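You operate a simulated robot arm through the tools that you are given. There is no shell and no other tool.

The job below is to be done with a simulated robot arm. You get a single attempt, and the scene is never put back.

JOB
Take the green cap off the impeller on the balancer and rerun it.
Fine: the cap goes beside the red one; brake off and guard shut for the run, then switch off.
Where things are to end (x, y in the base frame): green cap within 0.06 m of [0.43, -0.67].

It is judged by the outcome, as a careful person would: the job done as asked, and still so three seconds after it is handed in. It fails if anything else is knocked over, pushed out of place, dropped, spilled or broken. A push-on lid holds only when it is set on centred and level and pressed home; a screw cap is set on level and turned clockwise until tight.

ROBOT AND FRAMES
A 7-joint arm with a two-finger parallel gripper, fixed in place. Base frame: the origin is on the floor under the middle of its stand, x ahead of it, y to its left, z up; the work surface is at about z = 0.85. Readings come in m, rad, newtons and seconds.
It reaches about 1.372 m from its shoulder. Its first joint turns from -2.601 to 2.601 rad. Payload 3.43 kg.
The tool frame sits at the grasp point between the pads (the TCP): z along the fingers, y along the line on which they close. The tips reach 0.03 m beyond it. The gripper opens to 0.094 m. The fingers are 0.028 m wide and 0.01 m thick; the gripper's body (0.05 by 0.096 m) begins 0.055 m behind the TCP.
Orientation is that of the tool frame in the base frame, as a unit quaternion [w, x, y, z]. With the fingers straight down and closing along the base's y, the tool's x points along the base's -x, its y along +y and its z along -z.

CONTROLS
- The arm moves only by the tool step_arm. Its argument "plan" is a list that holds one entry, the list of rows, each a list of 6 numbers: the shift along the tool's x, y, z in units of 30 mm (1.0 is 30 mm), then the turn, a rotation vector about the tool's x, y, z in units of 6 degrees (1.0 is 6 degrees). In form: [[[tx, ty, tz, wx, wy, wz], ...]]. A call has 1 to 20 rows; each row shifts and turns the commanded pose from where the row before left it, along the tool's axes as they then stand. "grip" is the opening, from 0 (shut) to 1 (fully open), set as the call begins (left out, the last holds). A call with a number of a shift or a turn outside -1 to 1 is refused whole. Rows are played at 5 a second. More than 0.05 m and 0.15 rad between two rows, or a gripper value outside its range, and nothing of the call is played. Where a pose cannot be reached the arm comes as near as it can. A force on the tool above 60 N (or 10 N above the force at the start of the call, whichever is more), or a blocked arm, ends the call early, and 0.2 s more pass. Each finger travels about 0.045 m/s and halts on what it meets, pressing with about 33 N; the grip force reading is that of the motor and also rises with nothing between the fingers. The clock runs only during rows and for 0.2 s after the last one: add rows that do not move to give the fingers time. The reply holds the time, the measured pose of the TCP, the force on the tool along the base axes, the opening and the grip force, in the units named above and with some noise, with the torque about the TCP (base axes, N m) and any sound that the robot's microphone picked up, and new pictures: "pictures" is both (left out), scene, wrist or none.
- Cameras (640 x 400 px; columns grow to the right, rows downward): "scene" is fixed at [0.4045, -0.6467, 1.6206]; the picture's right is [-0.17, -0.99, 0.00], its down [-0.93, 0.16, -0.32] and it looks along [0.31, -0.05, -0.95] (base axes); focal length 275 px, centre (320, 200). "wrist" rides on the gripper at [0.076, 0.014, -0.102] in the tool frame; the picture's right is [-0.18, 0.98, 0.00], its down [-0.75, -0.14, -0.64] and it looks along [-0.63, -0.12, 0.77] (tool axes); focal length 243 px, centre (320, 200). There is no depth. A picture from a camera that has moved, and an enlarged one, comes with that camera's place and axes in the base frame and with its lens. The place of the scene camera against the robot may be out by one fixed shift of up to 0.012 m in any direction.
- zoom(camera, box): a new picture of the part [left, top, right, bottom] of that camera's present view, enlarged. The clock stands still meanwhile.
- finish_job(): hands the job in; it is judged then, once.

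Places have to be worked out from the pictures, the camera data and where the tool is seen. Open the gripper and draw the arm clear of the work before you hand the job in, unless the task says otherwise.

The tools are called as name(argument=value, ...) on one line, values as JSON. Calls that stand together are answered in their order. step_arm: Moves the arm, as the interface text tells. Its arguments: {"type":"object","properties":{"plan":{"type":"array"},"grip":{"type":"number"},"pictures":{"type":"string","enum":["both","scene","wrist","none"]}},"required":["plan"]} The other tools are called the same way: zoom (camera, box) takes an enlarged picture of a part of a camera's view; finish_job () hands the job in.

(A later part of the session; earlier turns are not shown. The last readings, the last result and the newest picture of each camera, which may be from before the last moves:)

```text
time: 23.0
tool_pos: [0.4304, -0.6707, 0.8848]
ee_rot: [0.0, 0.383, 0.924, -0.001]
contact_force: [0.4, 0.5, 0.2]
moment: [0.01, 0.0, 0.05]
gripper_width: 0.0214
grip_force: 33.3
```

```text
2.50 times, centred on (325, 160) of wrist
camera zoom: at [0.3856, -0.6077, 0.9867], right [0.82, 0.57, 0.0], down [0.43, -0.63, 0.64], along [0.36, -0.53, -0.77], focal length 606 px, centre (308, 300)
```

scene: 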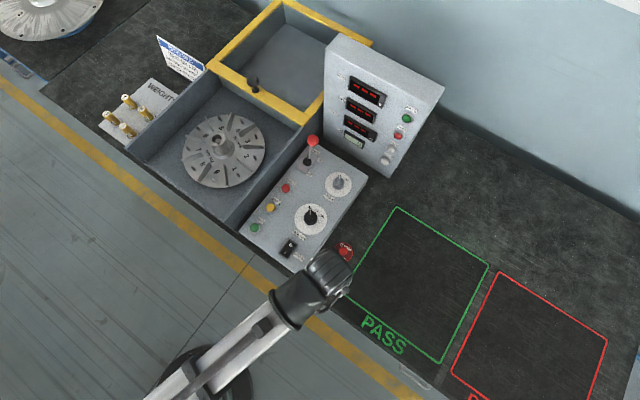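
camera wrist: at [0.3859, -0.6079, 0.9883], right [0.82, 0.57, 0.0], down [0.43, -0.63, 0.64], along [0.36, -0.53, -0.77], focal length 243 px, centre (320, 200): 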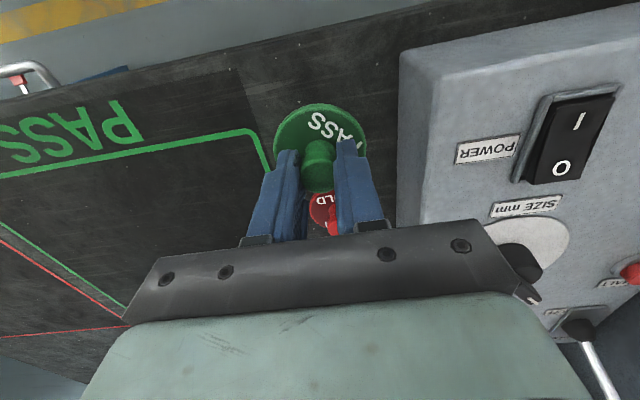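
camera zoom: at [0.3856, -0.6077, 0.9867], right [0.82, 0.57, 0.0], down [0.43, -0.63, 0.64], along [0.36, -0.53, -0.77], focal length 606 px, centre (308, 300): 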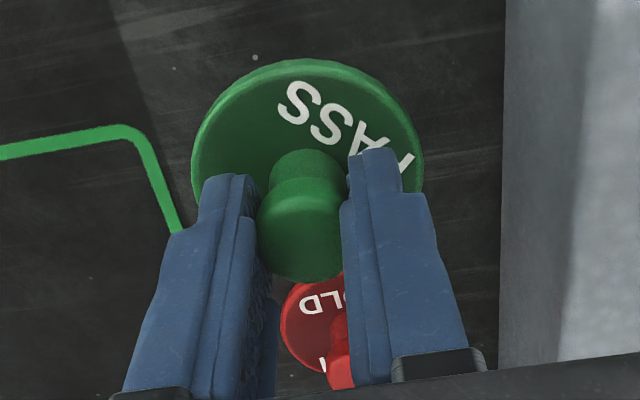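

step_arm(plan=[[[0, 0, 0.06, 0, 0, 0], [0, 0, 0, 0, 0, 0]]], pictures="none")

step_arm(plan=[[[0, 0, 0.06, 0, 0, 0], [0, 0, 0, 0, 0, 0]]], pictures="none")

```text
time: 23.6
tool_pos: [0.4308, -0.6715, 0.8822]
ee_rot: [0.0, 0.382, 0.924, 0.0]
contact_force: [0.0, 0.5, -0.5]
moment: [0.02, 0.0, -0.02]
gripper_width: 0.0218
grip_force: 33.2
```

```text
time: 24.2
tool_pos: [0.4315, -0.6727, 0.8811]
ee_rot: [0.0, 0.383, 0.924, 0.0]
contact_force: [0.3, 0.4, 0.2]
moment: [0.02, 0.0, 0.0]
gripper_width: 0.0214
grip_force: 32.8
```

step_arm(plan=[[[0, 0, 0.07, 0, 0, 0], [0, 0, 0, 0, 0, 0]]], pictures="none")

step_arm(plan=[[[0, 0, 0.07, 0, 0, 0], [0, 0, 0, 0, 0, 0]]], pictures="both")

```text
time: 24.8
tool_pos: [0.4309, -0.6712, 0.8795]
ee_rot: [-0.001, 0.383, 0.924, -0.001]
contact_force: [0.4, -0.6, -0.5]
moment: [-0.04, -0.03, -0.06]
gripper_width: 0.0212
grip_force: 33.2
```

```text
time: 25.4
tool_pos: [0.4295, -0.672, 0.8758]
ee_rot: [0.0, 0.382, 0.924, 0.0]
contact_force: [0.1, 1.1, 0.1]
moment: [0.02, -0.03, 0.01]
gripper_width: 0.0215
grip_force: 33.0
camera wrist: at [0.3847, -0.6081, 0.9792], right [0.82, 0.57, 0.0], down [0.43, -0.63, 0.64], along [0.36, -0.53, -0.77], focal length 243 px, centre (320, 200)
```

scene: 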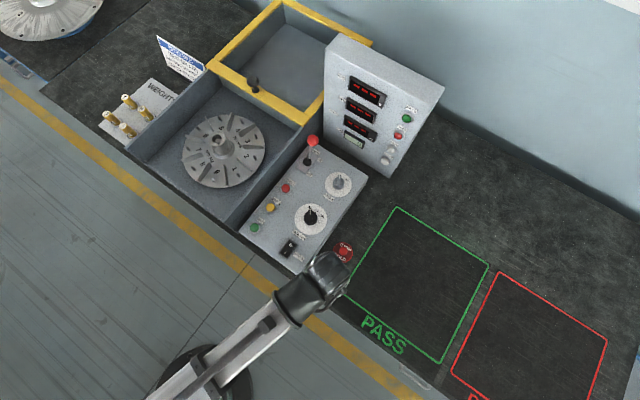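
wrist: 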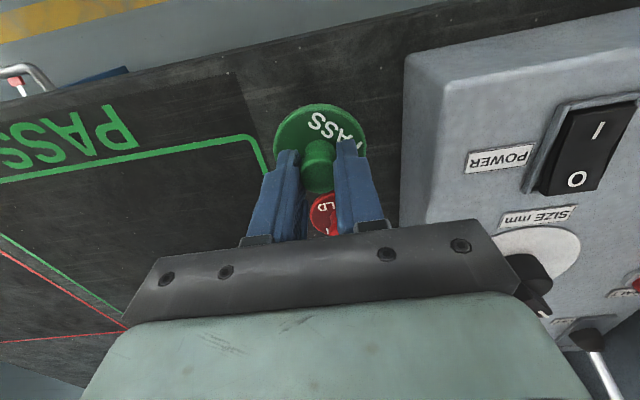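

Still no contact at TCP z 0.876. Triangulating the outline's corner suggests the mat is lower than 0.85, nearer 0.81–0.82, so I'll keep stepping down and watching the force.

step_arm(plan=[[[0, 0, 0.12, 0, 0, 0], [0, 0, 0, 0, 0, 0]]], pictures="none")

step_arm(plan=[[[0, 0, 0.1, 0, 0, 0], [0, 0, 0, 0, 0, 0]]], pictures="none")

step_arm(plan=[[[0, 0, 0.1, 0, 0, 0], [0, 0, 0, 0, 0, 0]]], pictures="wrist")

```text
time: 26.0
tool_pos: [0.4317, -0.6728, 0.8712]
ee_rot: [0.0, 0.383, 0.924, 0.0]
contact_force: [-1.1, 0.0, -0.9]
moment: [-0.01, -0.04, 0.0]
gripper_width: 0.0212
grip_force: 32.8
```

```text
time: 26.6
tool_pos: [0.4322, -0.6718, 0.8681]
ee_rot: [0.0, 0.383, 0.924, 0.0]
contact_force: [0.6, -0.5, 0.2]
moment: [-0.01, 0.02, 0.02]
gripper_width: 0.0215
grip_force: 33.3
```

```text
time: 27.2
tool_pos: [0.4313, -0.6715, 0.8654]
ee_rot: [0.0, 0.383, 0.924, 0.001]
contact_force: [-0.2, -1.0, 0.0]
moment: [-0.01, 0.02, -0.01]
gripper_width: 0.0214
grip_force: 33.4
camera wrist: at [0.386, -0.6081, 0.9682], right [0.82, 0.57, 0.0], down [0.43, -0.63, 0.64], along [0.36, -0.53, -0.77], focal length 243 px, centre (320, 200)
```

wrist: 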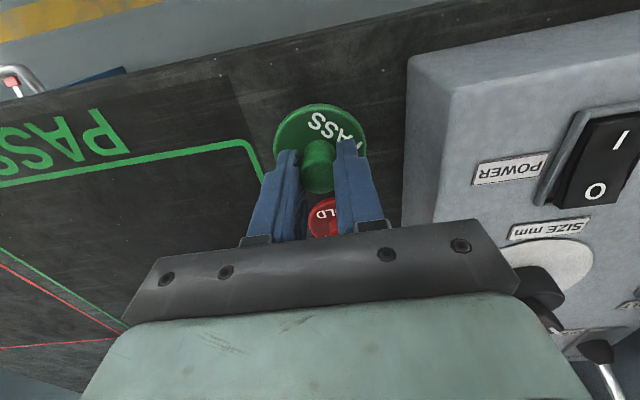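

step_arm(plan=[[[0, 0, 0.1, 0, 0, 0], [0, 0, 0, 0, 0, 0]]], pictures="none")

step_arm(plan=[[[0, 0, 0.1, 0, 0, 0], [0, 0, 0, 0, 0, 0]]], pictures="none")

step_arm(plan=[[[0, 0, 0.1, 0, 0, 0], [0, 0, 0, 0, 0, 0]]], pictures="wrist")

zoom(camera="wrist", box=[250, 80, 400, 240])

```text
time: 27.8
tool_pos: [0.4313, -0.6722, 0.862]
ee_rot: [0.0, 0.383, 0.924, -0.001]
contact_force: [-0.8, 0.6, -1.0]
moment: [0.0, 0.04, -0.01]
gripper_width: 0.0215
grip_force: 32.9
```

```text
time: 28.4
tool_pos: [0.4302, -0.6722, 0.8613]
ee_rot: [0.0, 0.383, 0.924, 0.0]
contact_force: [-0.8, 0.1, 0.1]
moment: [0.02, 0.0, 0.01]
gripper_width: 0.0214
grip_force: 32.6
```

```text
time: 29.0
tool_pos: [0.4306, -0.6713, 0.8573]
ee_rot: [0.001, 0.383, 0.924, 0.0]
contact_force: [-0.4, 0.2, 0.4]
moment: [0.0, 0.02, -0.02]
gripper_width: 0.0214
grip_force: 33.9
camera wrist: at [0.3859, -0.6076, 0.96], right [0.82, 0.57, 0.0], down [0.43, -0.63, 0.64], along [0.36, -0.53, -0.77], focal length 243 px, centre (320, 200)
```

wrist: 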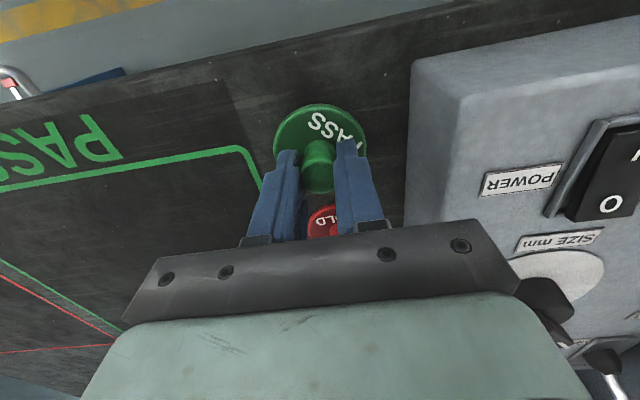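

```text
2.50 times, centred on (325, 160) of wrist
camera zoom: at [0.3859, -0.6076, 0.96], right [0.82, 0.57, 0.0], down [0.43, -0.63, 0.64], along [0.36, -0.53, -0.77], focal length 606 px, centre (308, 300)
```

zoom: 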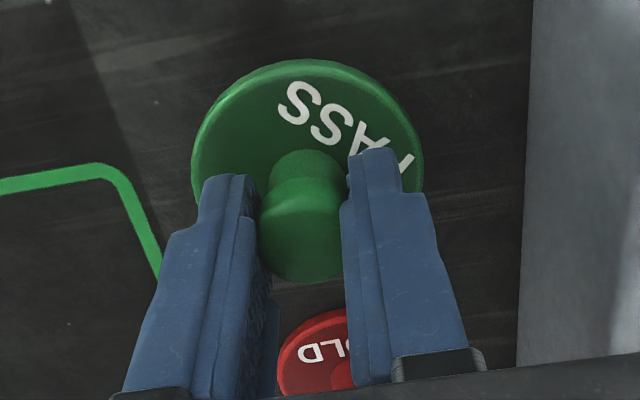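

By the disc's apparent size, its underside is now very close to the mat at about z 0.81. I'll continue in 2 mm steps.

step_arm(plan=[[[0, 0, 0.08, 0, 0, 0], [0, 0, 0, 0, 0, 0]]], pictures="none")

step_arm(plan=[[[0, 0, 0.07, 0, 0, 0], [0, 0, 0, 0, 0, 0]]], pictures="none")

step_arm(plan=[[[0, 0, 0.07, 0, 0, 0], [0, 0, 0, 0, 0, 0]]], pictures="none")

```text
time: 29.6
tool_pos: [0.4309, -0.6728, 0.8547]
ee_rot: [0.001, 0.382, 0.924, 0.001]
contact_force: [-0.1, 0.6, 0.7]
moment: [-0.03, -0.01, 0.03]
gripper_width: 0.0215
grip_force: 32.5
```

```text
time: 30.2
tool_pos: [0.4301, -0.6713, 0.8533]
ee_rot: [0.0, 0.383, 0.924, 0.0]
contact_force: [-0.4, 0.1, 0.2]
moment: [0.03, 0.0, 0.01]
gripper_width: 0.0216
grip_force: 33.6
```

```text
time: 30.8
tool_pos: [0.4306, -0.6712, 0.8513]
ee_rot: [0.0, 0.383, 0.924, -0.001]
contact_force: [0.8, 0.1, -0.4]
moment: [-0.02, -0.01, 0.01]
gripper_width: 0.0216
grip_force: 32.7
```

step_arm(plan=[[[0, 0, 0.08, 0, 0, 0], [0, 0, 0, 0, 0, 0]]], pictures="none")

step_arm(plan=[[[0, 0, 0.08, 0, 0, 0], [0, 0, 0, 0, 0, 0]]], pictures="none")

step_arm(plan=[[[0, 0, 0.08, 0, 0, 0], [0, 0, 0, 0, 0, 0]]], pictures="wrist")

zoom(camera="wrist", box=[250, 80, 400, 240])

```text
time: 31.4
tool_pos: [0.43, -0.6712, 0.8489]
ee_rot: [0.0, 0.382, 0.924, 0.0]
contact_force: [0.8, -0.3, -1.0]
moment: [0.0, 0.02, -0.02]
gripper_width: 0.0217
grip_force: 32.5
```

```text
time: 32.0
tool_pos: [0.4296, -0.6716, 0.8468]
ee_rot: [0.0, 0.383, 0.924, 0.0]
contact_force: [-0.5, -0.1, -0.3]
moment: [0.0, -0.02, 0.01]
gripper_width: 0.0213
grip_force: 32.9
```

```text
time: 32.6
tool_pos: [0.43, -0.672, 0.844]
ee_rot: [0.0, 0.383, 0.924, -0.001]
contact_force: [0.4, -0.3, -0.3]
moment: [-0.01, 0.03, -0.01]
gripper_width: 0.0216
grip_force: 33.3
camera wrist: at [0.385, -0.6081, 0.9462], right [0.82, 0.57, 0.0], down [0.43, -0.63, 0.64], along [0.36, -0.53, -0.77], focal length 243 px, centre (320, 200)
```

wrist: 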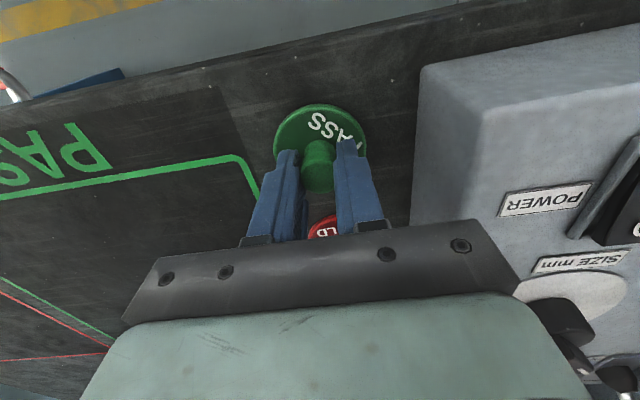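

```text
2.50 times, centred on (325, 160) of wrist
camera zoom: at [0.385, -0.6081, 0.9462], right [0.82, 0.57, 0.0], down [0.43, -0.63, 0.64], along [0.36, -0.53, -0.77], focal length 606 px, centre (308, 300)
```

zoom: 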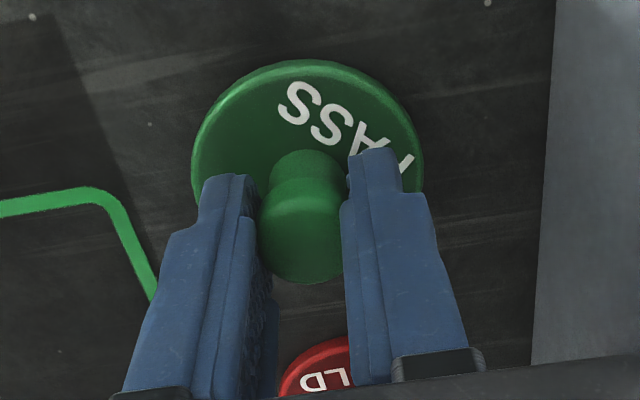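

step_arm(plan=[[[0, 0, 0.07, 0, 0, 0], [0, 0, 0, 0, 0, 0]]], pictures="none")

step_arm(plan=[[[0, 0, 0.07, 0, 0, 0], [0, 0, 0, 0, 0, 0]]], pictures="none")

step_arm(plan=[[[0, 0, 0.07, 0, 0, 0], [0, 0, 0, 0, 0, 0]]], pictures="none")

```text
time: 33.2
tool_pos: [0.4296, -0.6721, 0.8417]
ee_rot: [0.0, 0.382, 0.924, -0.001]
contact_force: [-0.2, 0.6, 1.6]
moment: [-0.01, 0.04, -0.07]
gripper_width: 0.0213
grip_force: 32.7
```

```text
time: 33.8
tool_pos: [0.4298, -0.6717, 0.8412]
ee_rot: [0.001, 0.383, 0.924, 0.0]
contact_force: [0.0, -2.3, 30.8]
moment: [0.01, 0.01, 0.03]
gripper_width: 0.0216
grip_force: 32.7
```

```text
time: 34.4
tool_pos: [0.43, -0.6723, 0.8393]
ee_rot: [-0.001, 0.382, 0.924, -0.001]
contact_force: [-4.7, -2.3, 33.4]
moment: [-0.01, 0.06, -0.03]
gripper_width: 0.0212
grip_force: 33.0
```

The cap is now on the mat, with about 31–33 N upward at TCP z 0.840. I'll ease off 2 mm, then open the fingers a little to release it.

step_arm(plan=[[[0, 0, -0.08, 0, 0, 0], [0, 0, 0, 0, 0, 0]]], pictures="none")

step_arm(plan=[[[0, 0, 0, 0, 0, 0], [0, 0, 0, 0, 0, 0], [0, 0, 0, 0, 0, 0]]], grip=0.5, pictures="wrist")

```text
time: 35.0
tool_pos: [0.431, -0.6715, 0.8394]
ee_rot: [0.0, 0.382, 0.924, 0.0]
contact_force: [0.2, -0.2, -0.5]
moment: [0.01, 0.04, 0.01]
gripper_width: 0.0214
grip_force: 32.9
```

```text
time: 35.8
tool_pos: [0.4294, -0.6728, 0.8394]
ee_rot: [0.0, 0.382, 0.924, 0.001]
contact_force: [0.3, 0.1, 0.0]
moment: [-0.02, 0.02, -0.01]
gripper_width: 0.047
grip_force: 0.0
camera wrist: at [0.3853, -0.6083, 0.9425], right [0.82, 0.57, 0.0], down [0.43, -0.63, 0.64], along [0.36, -0.53, -0.77], focal length 243 px, centre (320, 200)
```

wrist: 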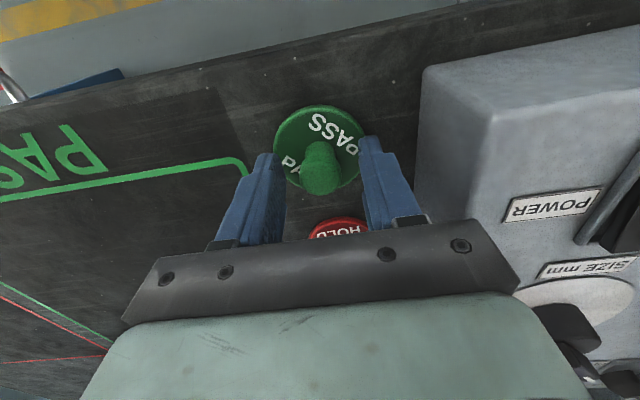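

The cap is free and sitting level on the mat beside the red one. I'll raise straight up out of the way and check it from both cameras.

step_arm(plan=[[[0, 0, -0.4, 0, 0, 0], [0, 0, -0.9, 0, 0, 0], [0, 0, -1.0, 0, 0, 0], [0, 0, -1.0, 0, 0, 0], [0, 0, -1.0, 0, 0, 0], [0, 0, -1.0, 0, 0, 0], [0, 0, -1.0, 0, 0, 0], [0, 0, -1.0, 0, 0, 0], [0, 0, -1.0, 0, 0, 0], [0, 0, 0, 0, 0, 0]]])

```text
time: 38.0
tool_pos: [0.4302, -0.673, 1.0913]
ee_rot: [0.0, 0.383, 0.924, 0.0]
contact_force: [0.0, 0.6, 0.1]
moment: [-0.01, -0.02, 0.02]
gripper_width: 0.0472
grip_force: 0.0
camera wrist: at [0.3856, -0.6092, 1.1936], right [0.82, 0.57, 0.0], down [0.43, -0.63, 0.64], along [0.36, -0.53, -0.77], focal length 243 px, centre (320, 200)
```

scene: 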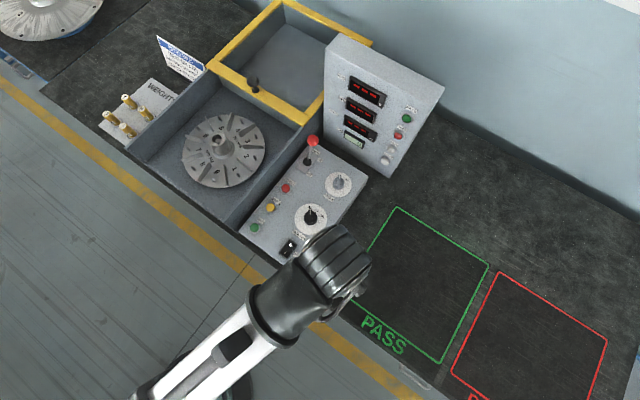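
wrist: 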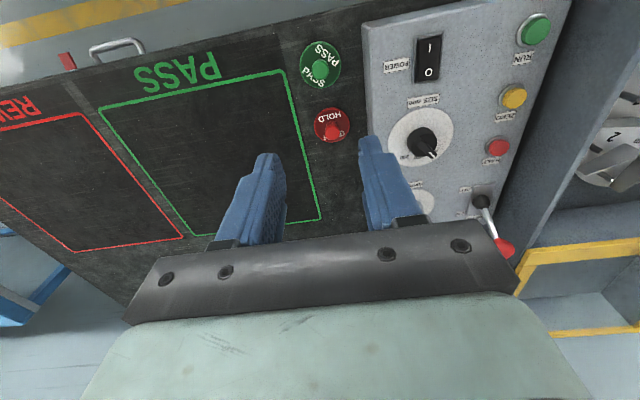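

The green cap is upright beside the red one, with clear space around both. Next is the brake: I place its red ball near (0.79, -0.694, 0.955) with the panel face about 0.1 m behind it. I'm moving above it for a close look.

step_arm(plan=[[[-0.896, 0.801, 0, 0, 0, 0], [-0.896, 0.801, 0, 0, 0, 0], [-0.896, 0.801, 0, 0, 0, 0], [-0.896, 0.801, 0, 0, 0, 0], [-0.896, 0.801, 0, 0, 0, 0], [-0.896, 0.801, 0, 0, 0, 0], [-0.896, 0.801, 0, 0, 0, 0], [-0.896, 0.801, 0, 0, 0, 0], [-0.896, 0.801, 0, 0, 0, 0], [-0.896, 0.801, 0, 0, 0, 0], [0, 0, 0, 0, 0, 0]]], grip=0.8)

```text
time: 40.4
tool_pos: [0.7895, -0.6905, 1.0877]
ee_rot: [0.0, 0.382, 0.924, 0.0]
contact_force: [0.5, 0.5, 0.6]
moment: [-0.03, -0.01, 0.01]
gripper_width: 0.075
grip_force: 0.0
camera wrist: at [0.7444, -0.6268, 1.1909], right [0.82, 0.57, 0.0], down [0.43, -0.63, 0.64], along [0.36, -0.53, -0.77], focal length 243 px, centre (320, 200)
```

scene: 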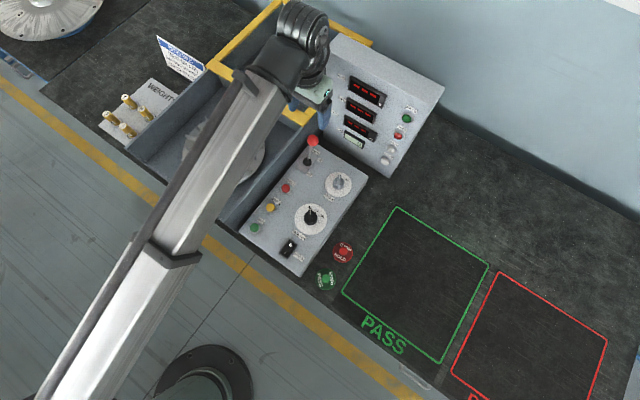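
wrist: 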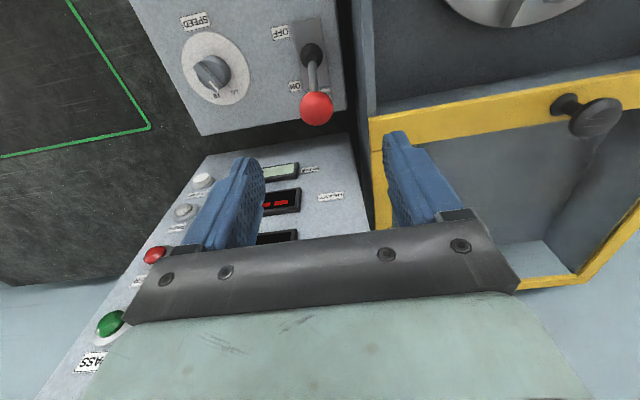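

The lever ball is at about (0.789, -0.696, 0.950), roughly 32 mm across, with its pivot near (0.765, -0.672). I'll narrow the opening to about 50 mm so the fingers clear the tub wall, then descend partway to check.

step_arm(plan=[[[-0.06, -0.07, 0.2, 0, 0, 0], [-0.06, -0.06, 0.8, 0, 0, 0], [0, 0, 0.8, 0, 0, 0], [0, 0, 0.8, 0, 0, 0], [0, 0, 0, 0, 0, 0]]], grip=0.54)

```text
time: 41.6
tool_pos: [0.7901, -0.6964, 1.0106]
ee_rot: [0.0, 0.382, 0.924, 0.0]
contact_force: [0.0, 0.2, 0.2]
moment: [0.05, -0.01, 0.0]
gripper_width: 0.0508
grip_force: 0.2
camera wrist: at [0.7444, -0.6336, 1.1135], right [0.82, 0.57, 0.0], down [0.43, -0.63, 0.64], along [0.36, -0.53, -0.77], focal length 243 px, centre (320, 200)
```

scene: 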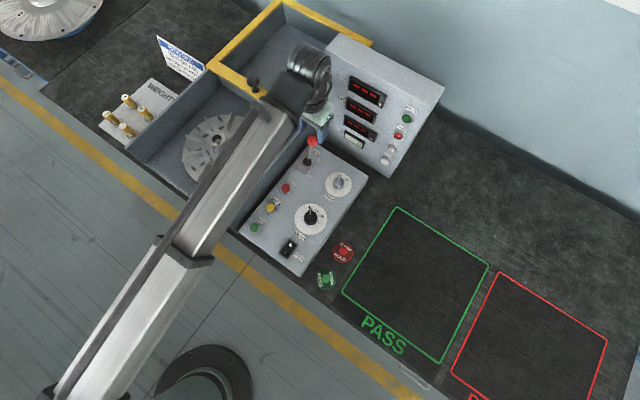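
wrist: 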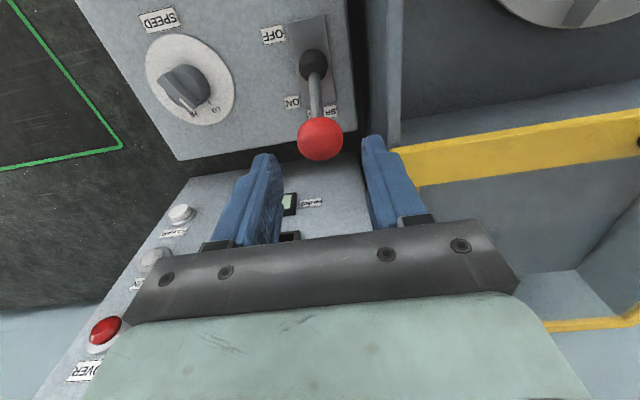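

zoom(camera="wrist", box=[250, 20, 450, 240])

zoom(camera="scene", box=[260, 60, 360, 190])

```text
1.82 times, centred on (350, 130) of wrist
camera zoom: at [0.7444, -0.6336, 1.1135], right [0.82, 0.57, 0.0], down [0.43, -0.63, 0.64], along [0.36, -0.53, -0.77], focal length 441 px, centre (266, 327)
```

zoom: 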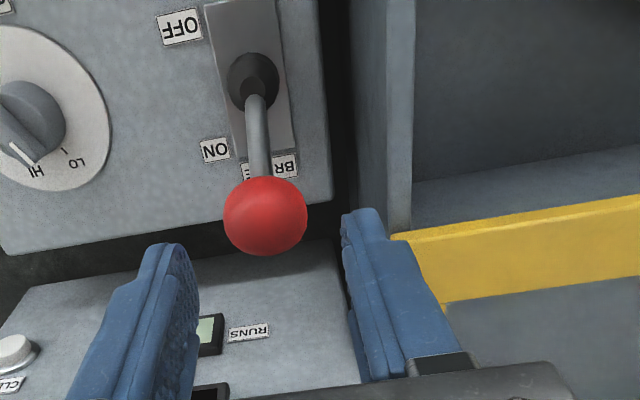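

```text
3.08 times, centred on (310, 125) of scene
camera zoom: at [0.4045, -0.6467, 1.6206], right [-0.17, -0.99, 0.0], down [-0.93, 0.16, -0.32], along [0.31, -0.05, -0.95], focal length 845 px, centre (351, 431)
```

zoom: 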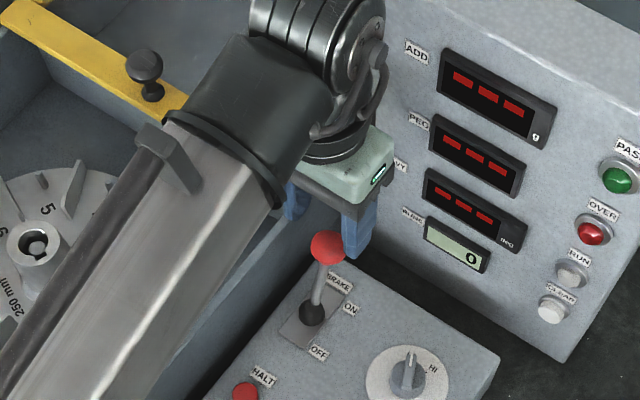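

The tub wall and guard corner are about 48 mm from the ball centre and the fingers reach out to 35 mm, so there's room. I'll descend to ball height and grip it.

step_arm(plan=[[[0, 0, 0.65, 0, 0, 0], [0, 0, 0.65, 0, 0, 0], [0, 0, 0.6, 0, 0, 0], [0, 0, 0, 0, 0, 0]]])

```text
time: 42.6
tool_pos: [0.7895, -0.6976, 0.9578]
ee_rot: [0.0, 0.382, 0.924, -0.001]
contact_force: [-1.2, -0.2, 0.0]
moment: [0.01, 0.0, 0.01]
gripper_width: 0.0508
grip_force: 0.0
camera wrist: at [0.7453, -0.6332, 1.0593], right [0.82, 0.57, 0.0], down [0.43, -0.63, 0.64], along [0.36, -0.53, -0.77], focal length 243 px, centre (320, 200)
```

scene: 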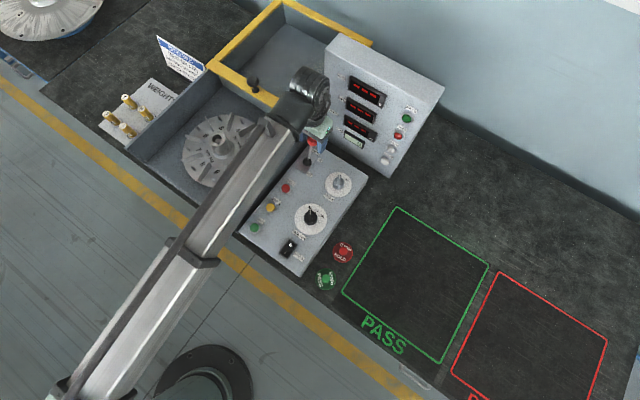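
wrist: 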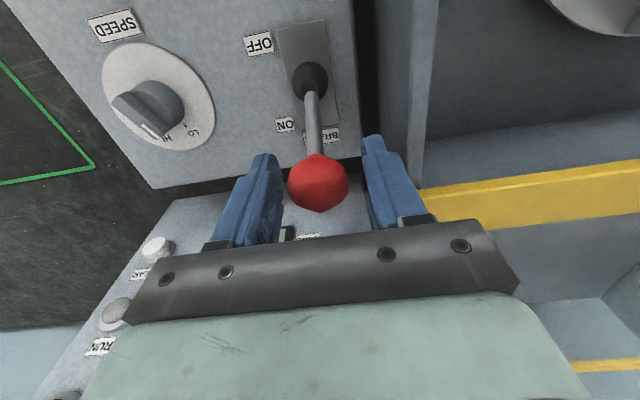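

The ball lies between the pads at TCP height, so I'm closing on it.

step_arm(plan=[[[0, 0, 0.1, 0, 0, 0], [0, 0, 0, 0, 0, 0], [0, 0, 0, 0, 0, 0], [0, 0, 0, 0, 0, 0]]], grip=0.0, pictures="wrist")

```text
time: 43.6
tool_pos: [0.7906, -0.6978, 0.9529]
ee_rot: [0.0, 0.383, 0.924, 0.0]
contact_force: [-3.3, -7.9, 9.2]
moment: [-0.01, -0.02, -0.02]
gripper_width: 0.0318
grip_force: 44.8
camera wrist: at [0.7445, -0.6336, 1.0555], right [0.83, 0.56, 0.0], down [0.43, -0.63, 0.64], along [0.36, -0.53, -0.77], focal length 243 px, centre (320, 200)
```

wrist: 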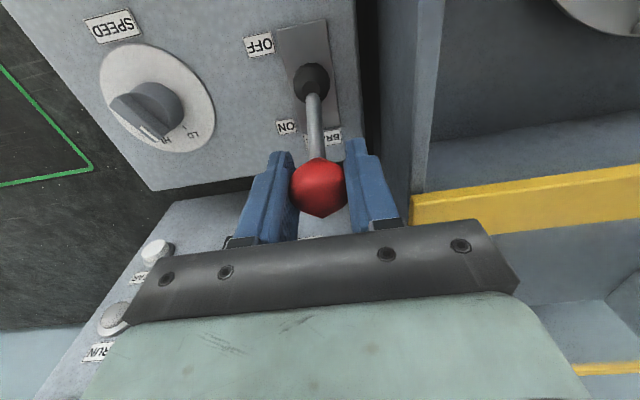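

I have the ball. I'll swing the lever along its arc towards OFF, half the way first.

step_arm(plan=[[[0.19, 0, -0.07, 0, 0, 0], [0.19, 0, -0.07, 0, 0, 0], [0.19, 0, -0.04, 0, 0, 0], [0.19, 0, -0.04, 0, 0, 0], [0.19, 0, -0.015, 0, 0, 0], [0.19, 0, -0.01, 0, 0, 0], [0, 0, 0, 0, 0, 0]]], pictures="wrist")

```text
time: 45.2
tool_pos: [0.7654, -0.6733, 0.9582]
ee_rot: [0.001, 0.382, 0.924, 0.0]
contact_force: [4.2, -13.8, 3.6]
moment: [-0.76, -0.78, 0.01]
gripper_width: 0.032
grip_force: 44.4
camera wrist: at [0.7201, -0.6095, 1.0607], right [0.82, 0.57, 0.0], down [0.43, -0.63, 0.64], along [0.36, -0.53, -0.77], focal length 243 px, centre (320, 200)
```

wrist: 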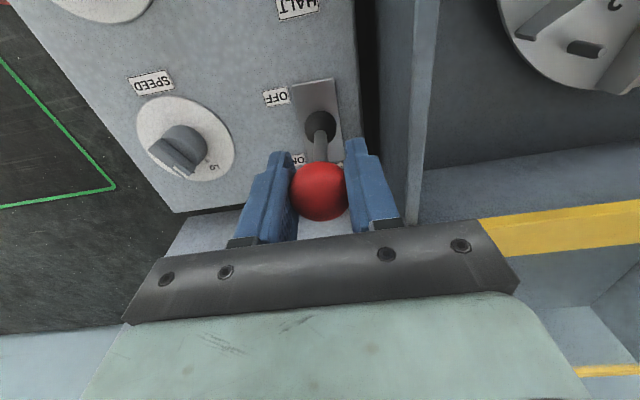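

The lever follows the hand with moderate force. I'll do the second half of the arc.

step_arm(plan=[[[0.19, 0, 0.01, 0, 0, 0], [0.19, 0, 0.015, 0, 0, 0], [0.19, 0, 0.04, 0, 0, 0], [0.19, 0, 0.04, 0, 0, 0], [0.19, 0, 0.07, 0, 0, 0], [0.19, 0, 0.07, 0, 0, 0], [0, 0, 0, 0, 0, 0]]], pictures="wrist")

```text
time: 46.8
tool_pos: [0.7435, -0.6501, 0.9515]
ee_rot: [0.004, 0.383, 0.924, -0.003]
contact_force: [11.2, -32.6, 17.5]
moment: [-0.33, -0.3, 0.03]
gripper_width: 0.0319
grip_force: 45.4
camera wrist: at [0.6971, -0.5863, 1.0535], right [0.83, 0.56, 0.0], down [0.43, -0.63, 0.65], along [0.37, -0.53, -0.76], focal length 243 px, centre (320, 200)
```

wrist: 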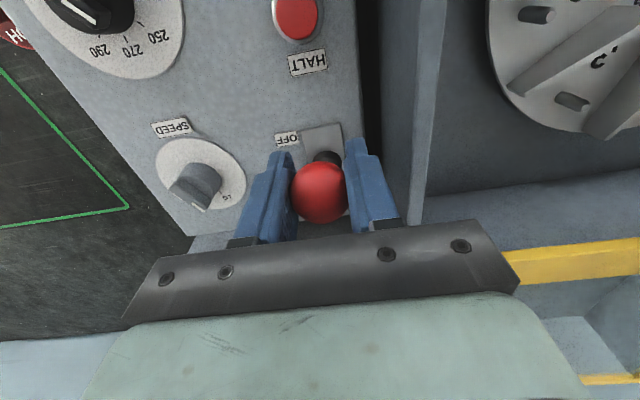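

The lever has reached its predicted far position and the force has risen, so it's likely at its end stop. I'll back off slightly, release, and check whether it stays.

step_arm(plan=[[[0, 0, 0, 0, 0, 0], [0, 0, 0, 0, 0, 0], [0, 0, 0, 0, 0, 0]]], grip=0.54, pictures="wrist")

```text
time: 47.6
tool_pos: [0.7408, -0.647, 0.9503]
ee_rot: [0.0, 0.382, 0.924, 0.0]
contact_force: [-0.5, -0.3, -0.8]
moment: [0.01, 0.01, -0.01]
gripper_width: 0.0507
grip_force: 0.0
camera wrist: at [0.6961, -0.5838, 1.0533], right [0.82, 0.57, 0.0], down [0.43, -0.63, 0.64], along [0.36, -0.53, -0.77], focal length 243 px, centre (320, 200)
```

wrist: 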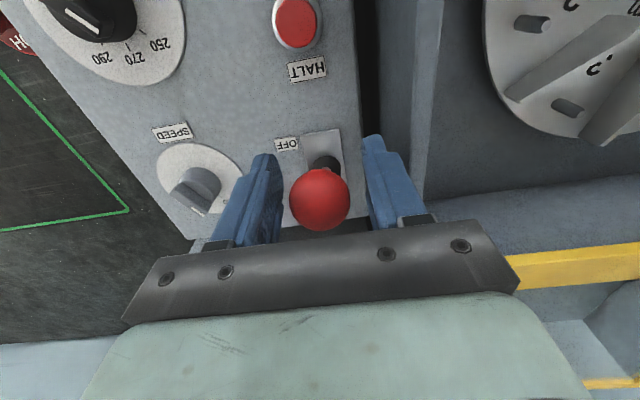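

step_arm(plan=[[[0, 0, -0.5, 0, 0, 0], [0, 0, -0.9, 0, 0, 0], [0, 0, -0.9, 0, 0, 0], [0, 0, -0.9, 0, 0, 0], [0, 0, -0.9, 0, 0, 0], [0, 0, 0, 0, 0, 0]]])

zoom(camera="scene", box=[260, 110, 360, 200])

zoom(camera="wrist", box=[200, 0, 440, 200])

```text
time: 49.0
tool_pos: [0.7413, -0.6504, 1.0739]
ee_rot: [-0.001, 0.383, 0.924, 0.001]
contact_force: [0.1, 0.2, 0.1]
moment: [-0.01, 0.01, 0.04]
gripper_width: 0.051
grip_force: 0.0
camera wrist: at [0.697, -0.5863, 1.1771], right [0.82, 0.57, 0.0], down [0.43, -0.63, 0.64], along [0.36, -0.53, -0.77], focal length 243 px, centre (320, 200)
```

scene: 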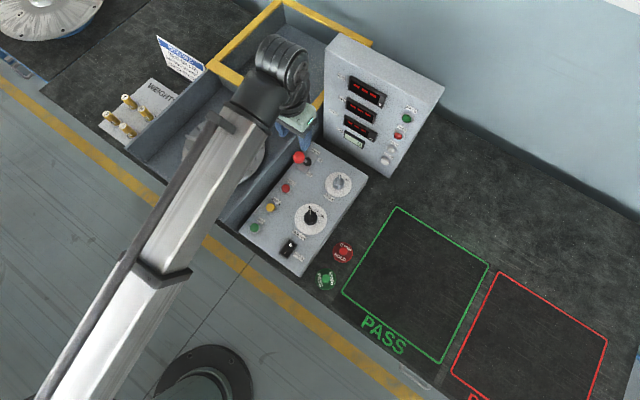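
wrist: 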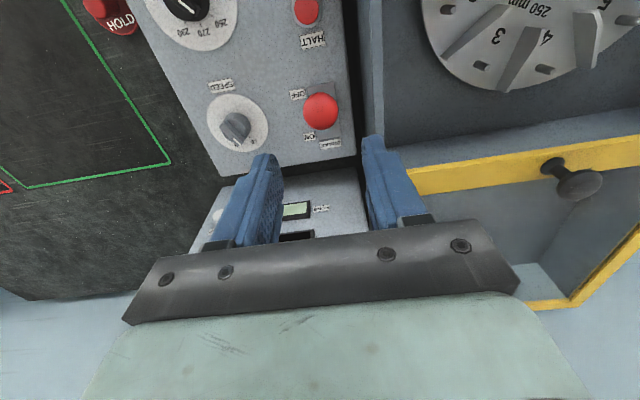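

```text
4.44 times, centred on (310, 155) of scene
camera zoom: at [0.4045, -0.6467, 1.6206], right [-0.17, -0.99, 0.0], down [-0.93, 0.16, -0.32], along [0.31, -0.05, -0.95], focal length 1220 px, centre (364, 400)
```

zoom: 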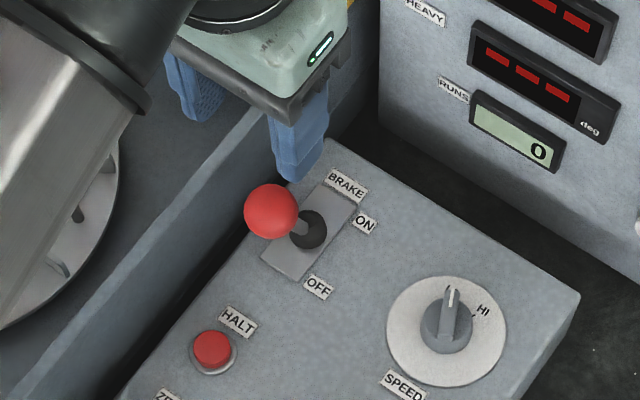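

```text
2.00 times, centred on (320, 100) of wrist
camera zoom: at [0.697, -0.5863, 1.1771], right [0.82, 0.57, 0.0], down [0.43, -0.63, 0.64], along [0.36, -0.53, -0.77], focal length 485 px, centre (320, 400)
```

zoom: 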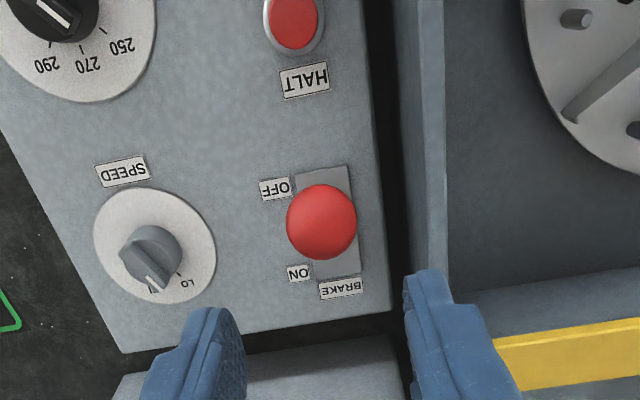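

The lever now leans to OFF and stays there. Next is the guard: its knob head triangulates to about (0.983, -0.556, 0.987), so I'm moving above it.

step_arm(plan=[[[0, 0, -0.6, 0, 0, 0], [-0.434, 0.99, 0, 0, 0, 0], [-0.434, 0.99, 0, 0, 0, 0], [-0.434, 0.99, 0, 0, 0, 0], [-0.434, 0.99, 0, 0, 0, 0], [-0.434, 0.99, 0, 0, 0, 0], [-0.434, 0.99, 0, 0, 0, 0], [-0.434, 0.99, 0, 0, 0, 0], [-0.434, 0.99, 0, 0, 0, 0], [0, 0, 0, 0, 0, 0]]], grip=0.85)

```text
time: 51.2
tool_pos: [0.9839, -0.5557, 1.0921]
ee_rot: [0.0, 0.383, 0.924, 0.0]
contact_force: [-0.3, -0.1, 0.4]
moment: [0.0, -0.01, -0.02]
gripper_width: 0.0799
grip_force: 0.1
camera wrist: at [0.939, -0.4916, 1.195], right [0.82, 0.57, 0.0], down [0.43, -0.63, 0.64], along [0.36, -0.53, -0.77], focal length 243 px, centre (320, 200)
```

scene: 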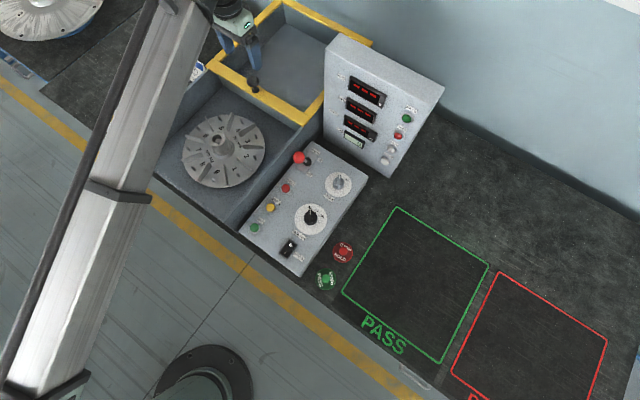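
wrist: 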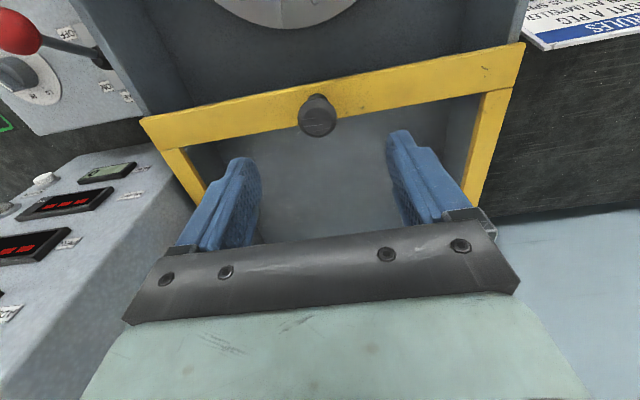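

The knob is right under the TCP. Its bar's slope in the picture puts the bench at about 46°, so the guard slides along roughly (-0.72, 0.69). I'll zoom in on the knob before choosing the push height.

zoom(camera="wrist", box=[260, 70, 380, 150])

zoom(camera="scene", box=[200, 0, 330, 130])

```text
5.00 times, centred on (320, 110) of wrist
camera zoom: at [0.939, -0.4916, 1.195], right [0.82, 0.57, 0.0], down [0.43, -0.63, 0.64], along [0.36, -0.53, -0.77], focal length 1213 px, centre (320, 650)
```

zoom: 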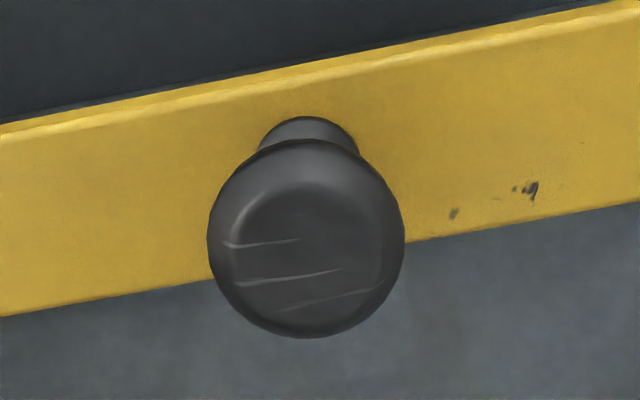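

```text
3.08 times, centred on (265, 65) of scene
camera zoom: at [0.4045, -0.6467, 1.6206], right [-0.17, -0.99, 0.0], down [-0.93, 0.16, -0.32], along [0.31, -0.05, -0.95], focal length 845 px, centre (489, 615)
```

zoom: 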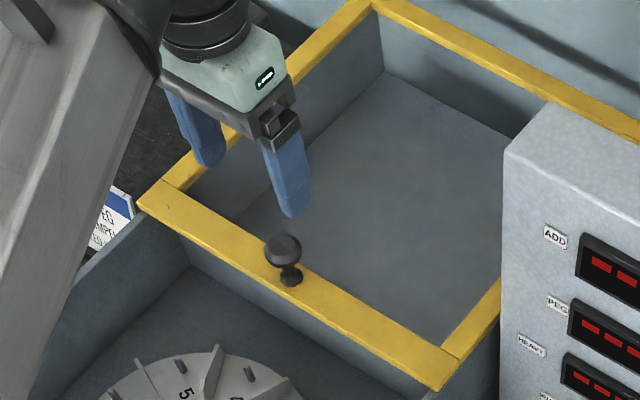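

The knob head is about 33 mm across. I'll close the fingers, go behind it on the far side, and come down so the tips stay above the frame.

step_arm(plan=[[[-0.52, -0.023, 0, 0, 0, 0], [-0.52, -0.023, 0, 0, 0, 0], [-0.52, -0.023, 0, 0, 0, 0], [0, 0, 0, 0, 0, 0], [0, 0, 0, 0, 0, 0], [0, 0, 0.7, 0, 0, 0], [0, 0, 0.7, 0, 0, 0], [0, 0, 0.7, 0, 0, 0], [0, 0, 0.65, 0, 0, 0], [0, 0, 0, 0, 0, 0]]], grip=0.0)

```text
time: 53.4
tool_pos: [1.0145, -0.5914, 1.0105]
ee_rot: [0.0, 0.383, 0.924, 0.0]
contact_force: [-0.3, -0.2, -0.4]
moment: [-0.03, -0.02, -0.03]
gripper_width: 0.0
grip_force: 33.6
camera wrist: at [0.9705, -0.5268, 1.1131], right [0.82, 0.57, 0.0], down [0.43, -0.63, 0.64], along [0.36, -0.53, -0.77], focal length 243 px, centre (320, 200)
```

scene: 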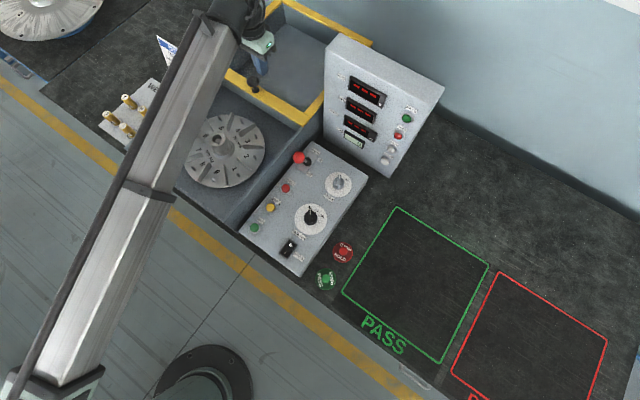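
wrist: 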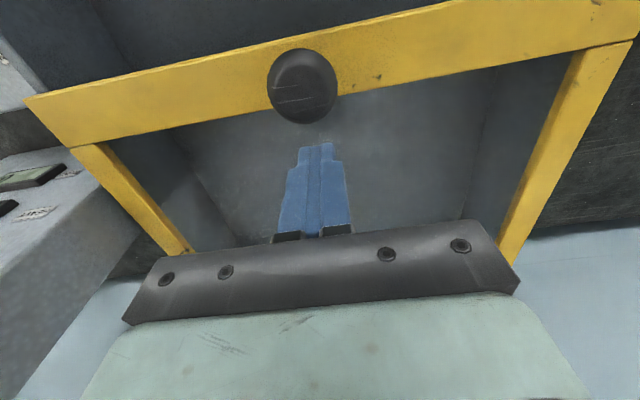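

The knob is directly ahead of the fingers in the sliding direction. I'll lower the tips about 9 mm and start pushing gently, watching whether the guard moves.

step_arm(plan=[[[0, 0, 0.15, 0, 0, 0], [0, 0, 0.15, 0, 0, 0], [0.25, -0.005, 0, 0, 0, 0], [0.25, -0.005, 0, 0, 0, 0], [0.25, -0.005, 0, 0, 0, 0], [0.25, -0.005, 0, 0, 0, 0], [0.25, -0.005, 0, 0, 0, 0], [0, 0, 0, 0, 0, 0]]])

```text
time: 55.2
tool_pos: [0.99, -0.5617, 0.9998]
ee_rot: [0.0, 0.382, 0.924, -0.001]
contact_force: [-0.2, 0.4, -0.5]
moment: [0.03, -0.02, 0.01]
gripper_width: 0.0
grip_force: 33.3
camera wrist: at [0.9442, -0.4981, 1.1032], right [0.82, 0.57, 0.0], down [0.43, -0.63, 0.64], along [0.36, -0.53, -0.77], focal length 243 px, centre (320, 200)
```

scene: 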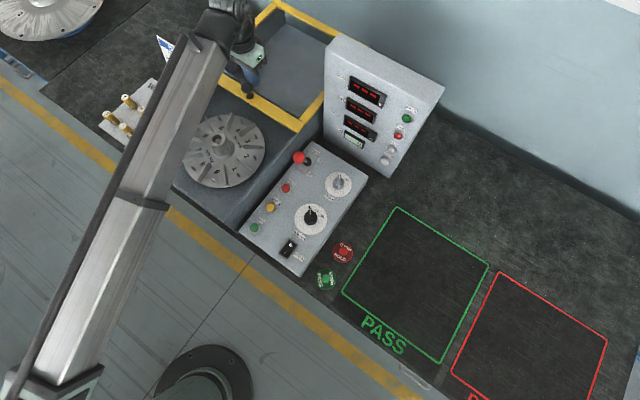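
wrist: 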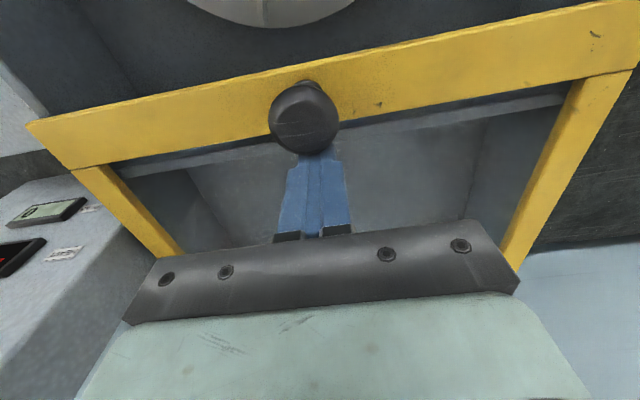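

The guard slides easily and tracks the hand, with almost no force. I'll keep pushing along the same direction.

step_arm(plan=[[[0.5, -0.0095, 0, 0, 0, 0], [0.5, -0.0095, 0, 0, 0, 0], [0.5, -0.0095, 0, 0, 0, 0], [0.5, -0.0095, 0, 0, 0, 0], [0.5, -0.0095, 0, 0, 0, 0], [0.5, -0.0095, 0, 0, 0, 0], [0.5, -0.0095, 0, 0, 0, 0], [0.5, -0.0095, 0, 0, 0, 0], [0, 0, 0, 0, 0, 0]]])

```text
time: 57.2
tool_pos: [0.9014, -0.4772, 1.0013]
ee_rot: [0.0, 0.383, 0.924, -0.001]
contact_force: [0.2, -0.1, 0.5]
moment: [-0.01, 0.01, 0.02]
gripper_width: 0.0
grip_force: 32.8
camera wrist: at [0.8558, -0.4133, 1.1035], right [0.82, 0.57, 0.0], down [0.43, -0.63, 0.64], along [0.36, -0.53, -0.77], focal length 243 px, centre (320, 200)
```

scene: 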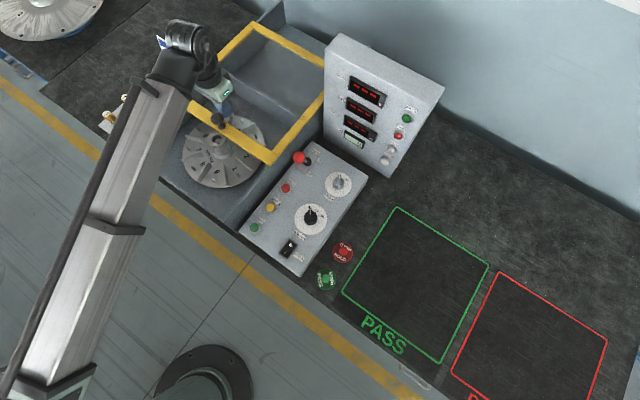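
wrist: 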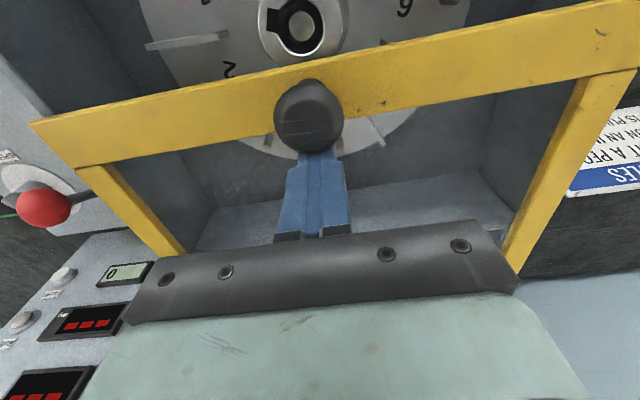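

step_arm(plan=[[[0.5, 0.002, 0, 0, 0, 0], [0.5, 0.002, 0, 0, 0, 0], [0.5, 0.002, 0, 0, 0, 0], [0.5, 0.002, 0, 0, 0, 0], [0.5, 0.002, 0, 0, 0, 0], [0.5, 0.002, 0, 0, 0, 0], [0.5, 0.002, 0, 0, 0, 0], [0.5, 0.002, 0, 0, 0, 0], [0.5, 0.002, 0, 0, 0, 0], [0, 0, 0, 0, 0, 0]]])

```text
time: 59.4
tool_pos: [0.8045, -0.3825, 0.9985]
ee_rot: [-0.001, 0.383, 0.924, 0.0]
contact_force: [0.4, 0.4, -0.4]
moment: [-0.03, 0.01, 0.04]
gripper_width: 0.0002
grip_force: 33.4
camera wrist: at [0.7603, -0.3191, 1.1013], right [0.82, 0.57, 0.0], down [0.43, -0.63, 0.64], along [0.36, -0.53, -0.77], focal length 243 px, centre (320, 200)
```

scene: 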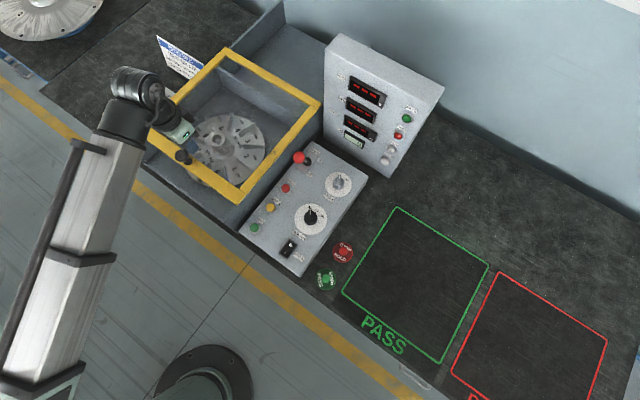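
wrist: 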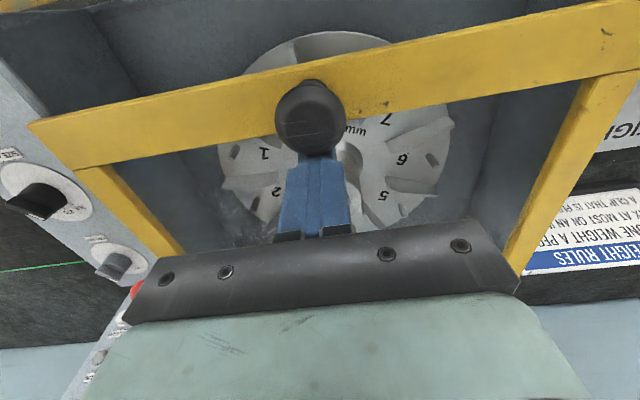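

The guard is close to shut, so I'll push on more slowly to find its end stop.

step_arm(plan=[[[0.25, 0.001, 0, 0, 0, 0], [0.25, 0.001, 0, 0, 0, 0], [0.25, 0.001, 0, 0, 0, 0], [0.25, 0.001, 0, 0, 0, 0], [0.25, 0.001, 0, 0, 0, 0], [0.25, 0.001, 0, 0, 0, 0], [0, 0, 0, 0, 0, 0]]])

```text
time: 61.0
tool_pos: [0.7737, -0.3521, 1.0002]
ee_rot: [0.0, 0.382, 0.924, 0.0]
contact_force: [-0.1, -0.4, 0.4]
moment: [0.0, -0.01, 0.0]
gripper_width: 0.0
grip_force: 33.1
camera wrist: at [0.7284, -0.2881, 1.1027], right [0.82, 0.57, 0.0], down [0.43, -0.63, 0.64], along [0.36, -0.53, -0.77], focal length 243 px, centre (320, 200)
```

scene: 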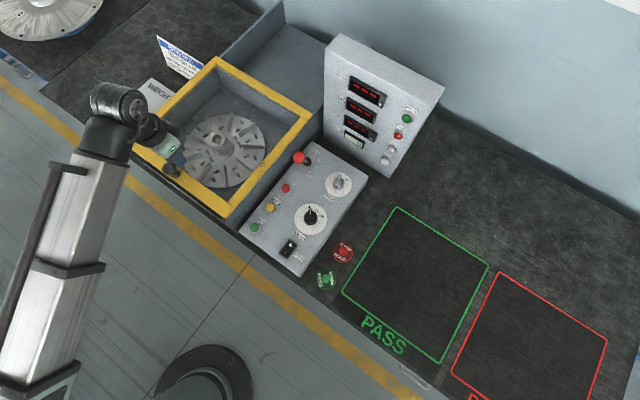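
wrist: 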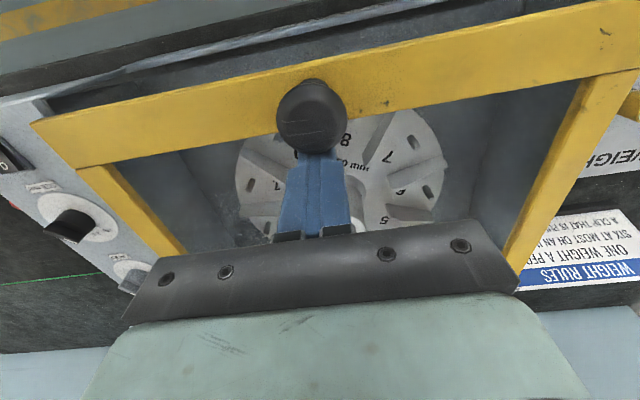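

A gap of about 2 cm to the front wall remains. I'll continue in smaller steps until the stop is felt.

step_arm(plan=[[[0.18, 0.001, 0, 0, 0, 0], [0.18, 0.001, 0, 0, 0, 0], [0.18, 0.001, 0, 0, 0, 0], [0, 0, 0, 0, 0, 0]]], pictures="wrist")

```text
time: 62.0
tool_pos: [0.7635, -0.3424, 1.0007]
ee_rot: [0.002, 0.383, 0.924, 0.0]
contact_force: [13.1, -20.5, -3.4]
moment: [0.03, -0.24, 0.1]
gripper_width: 0.0
grip_force: 32.4
camera wrist: at [0.7193, -0.2784, 1.1026], right [0.83, 0.56, 0.0], down [0.43, -0.63, 0.64], along [0.36, -0.53, -0.76], focal length 243 px, centre (320, 200)
```

wrist: 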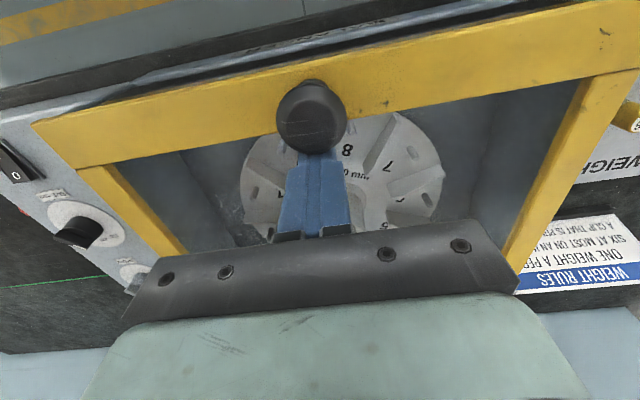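

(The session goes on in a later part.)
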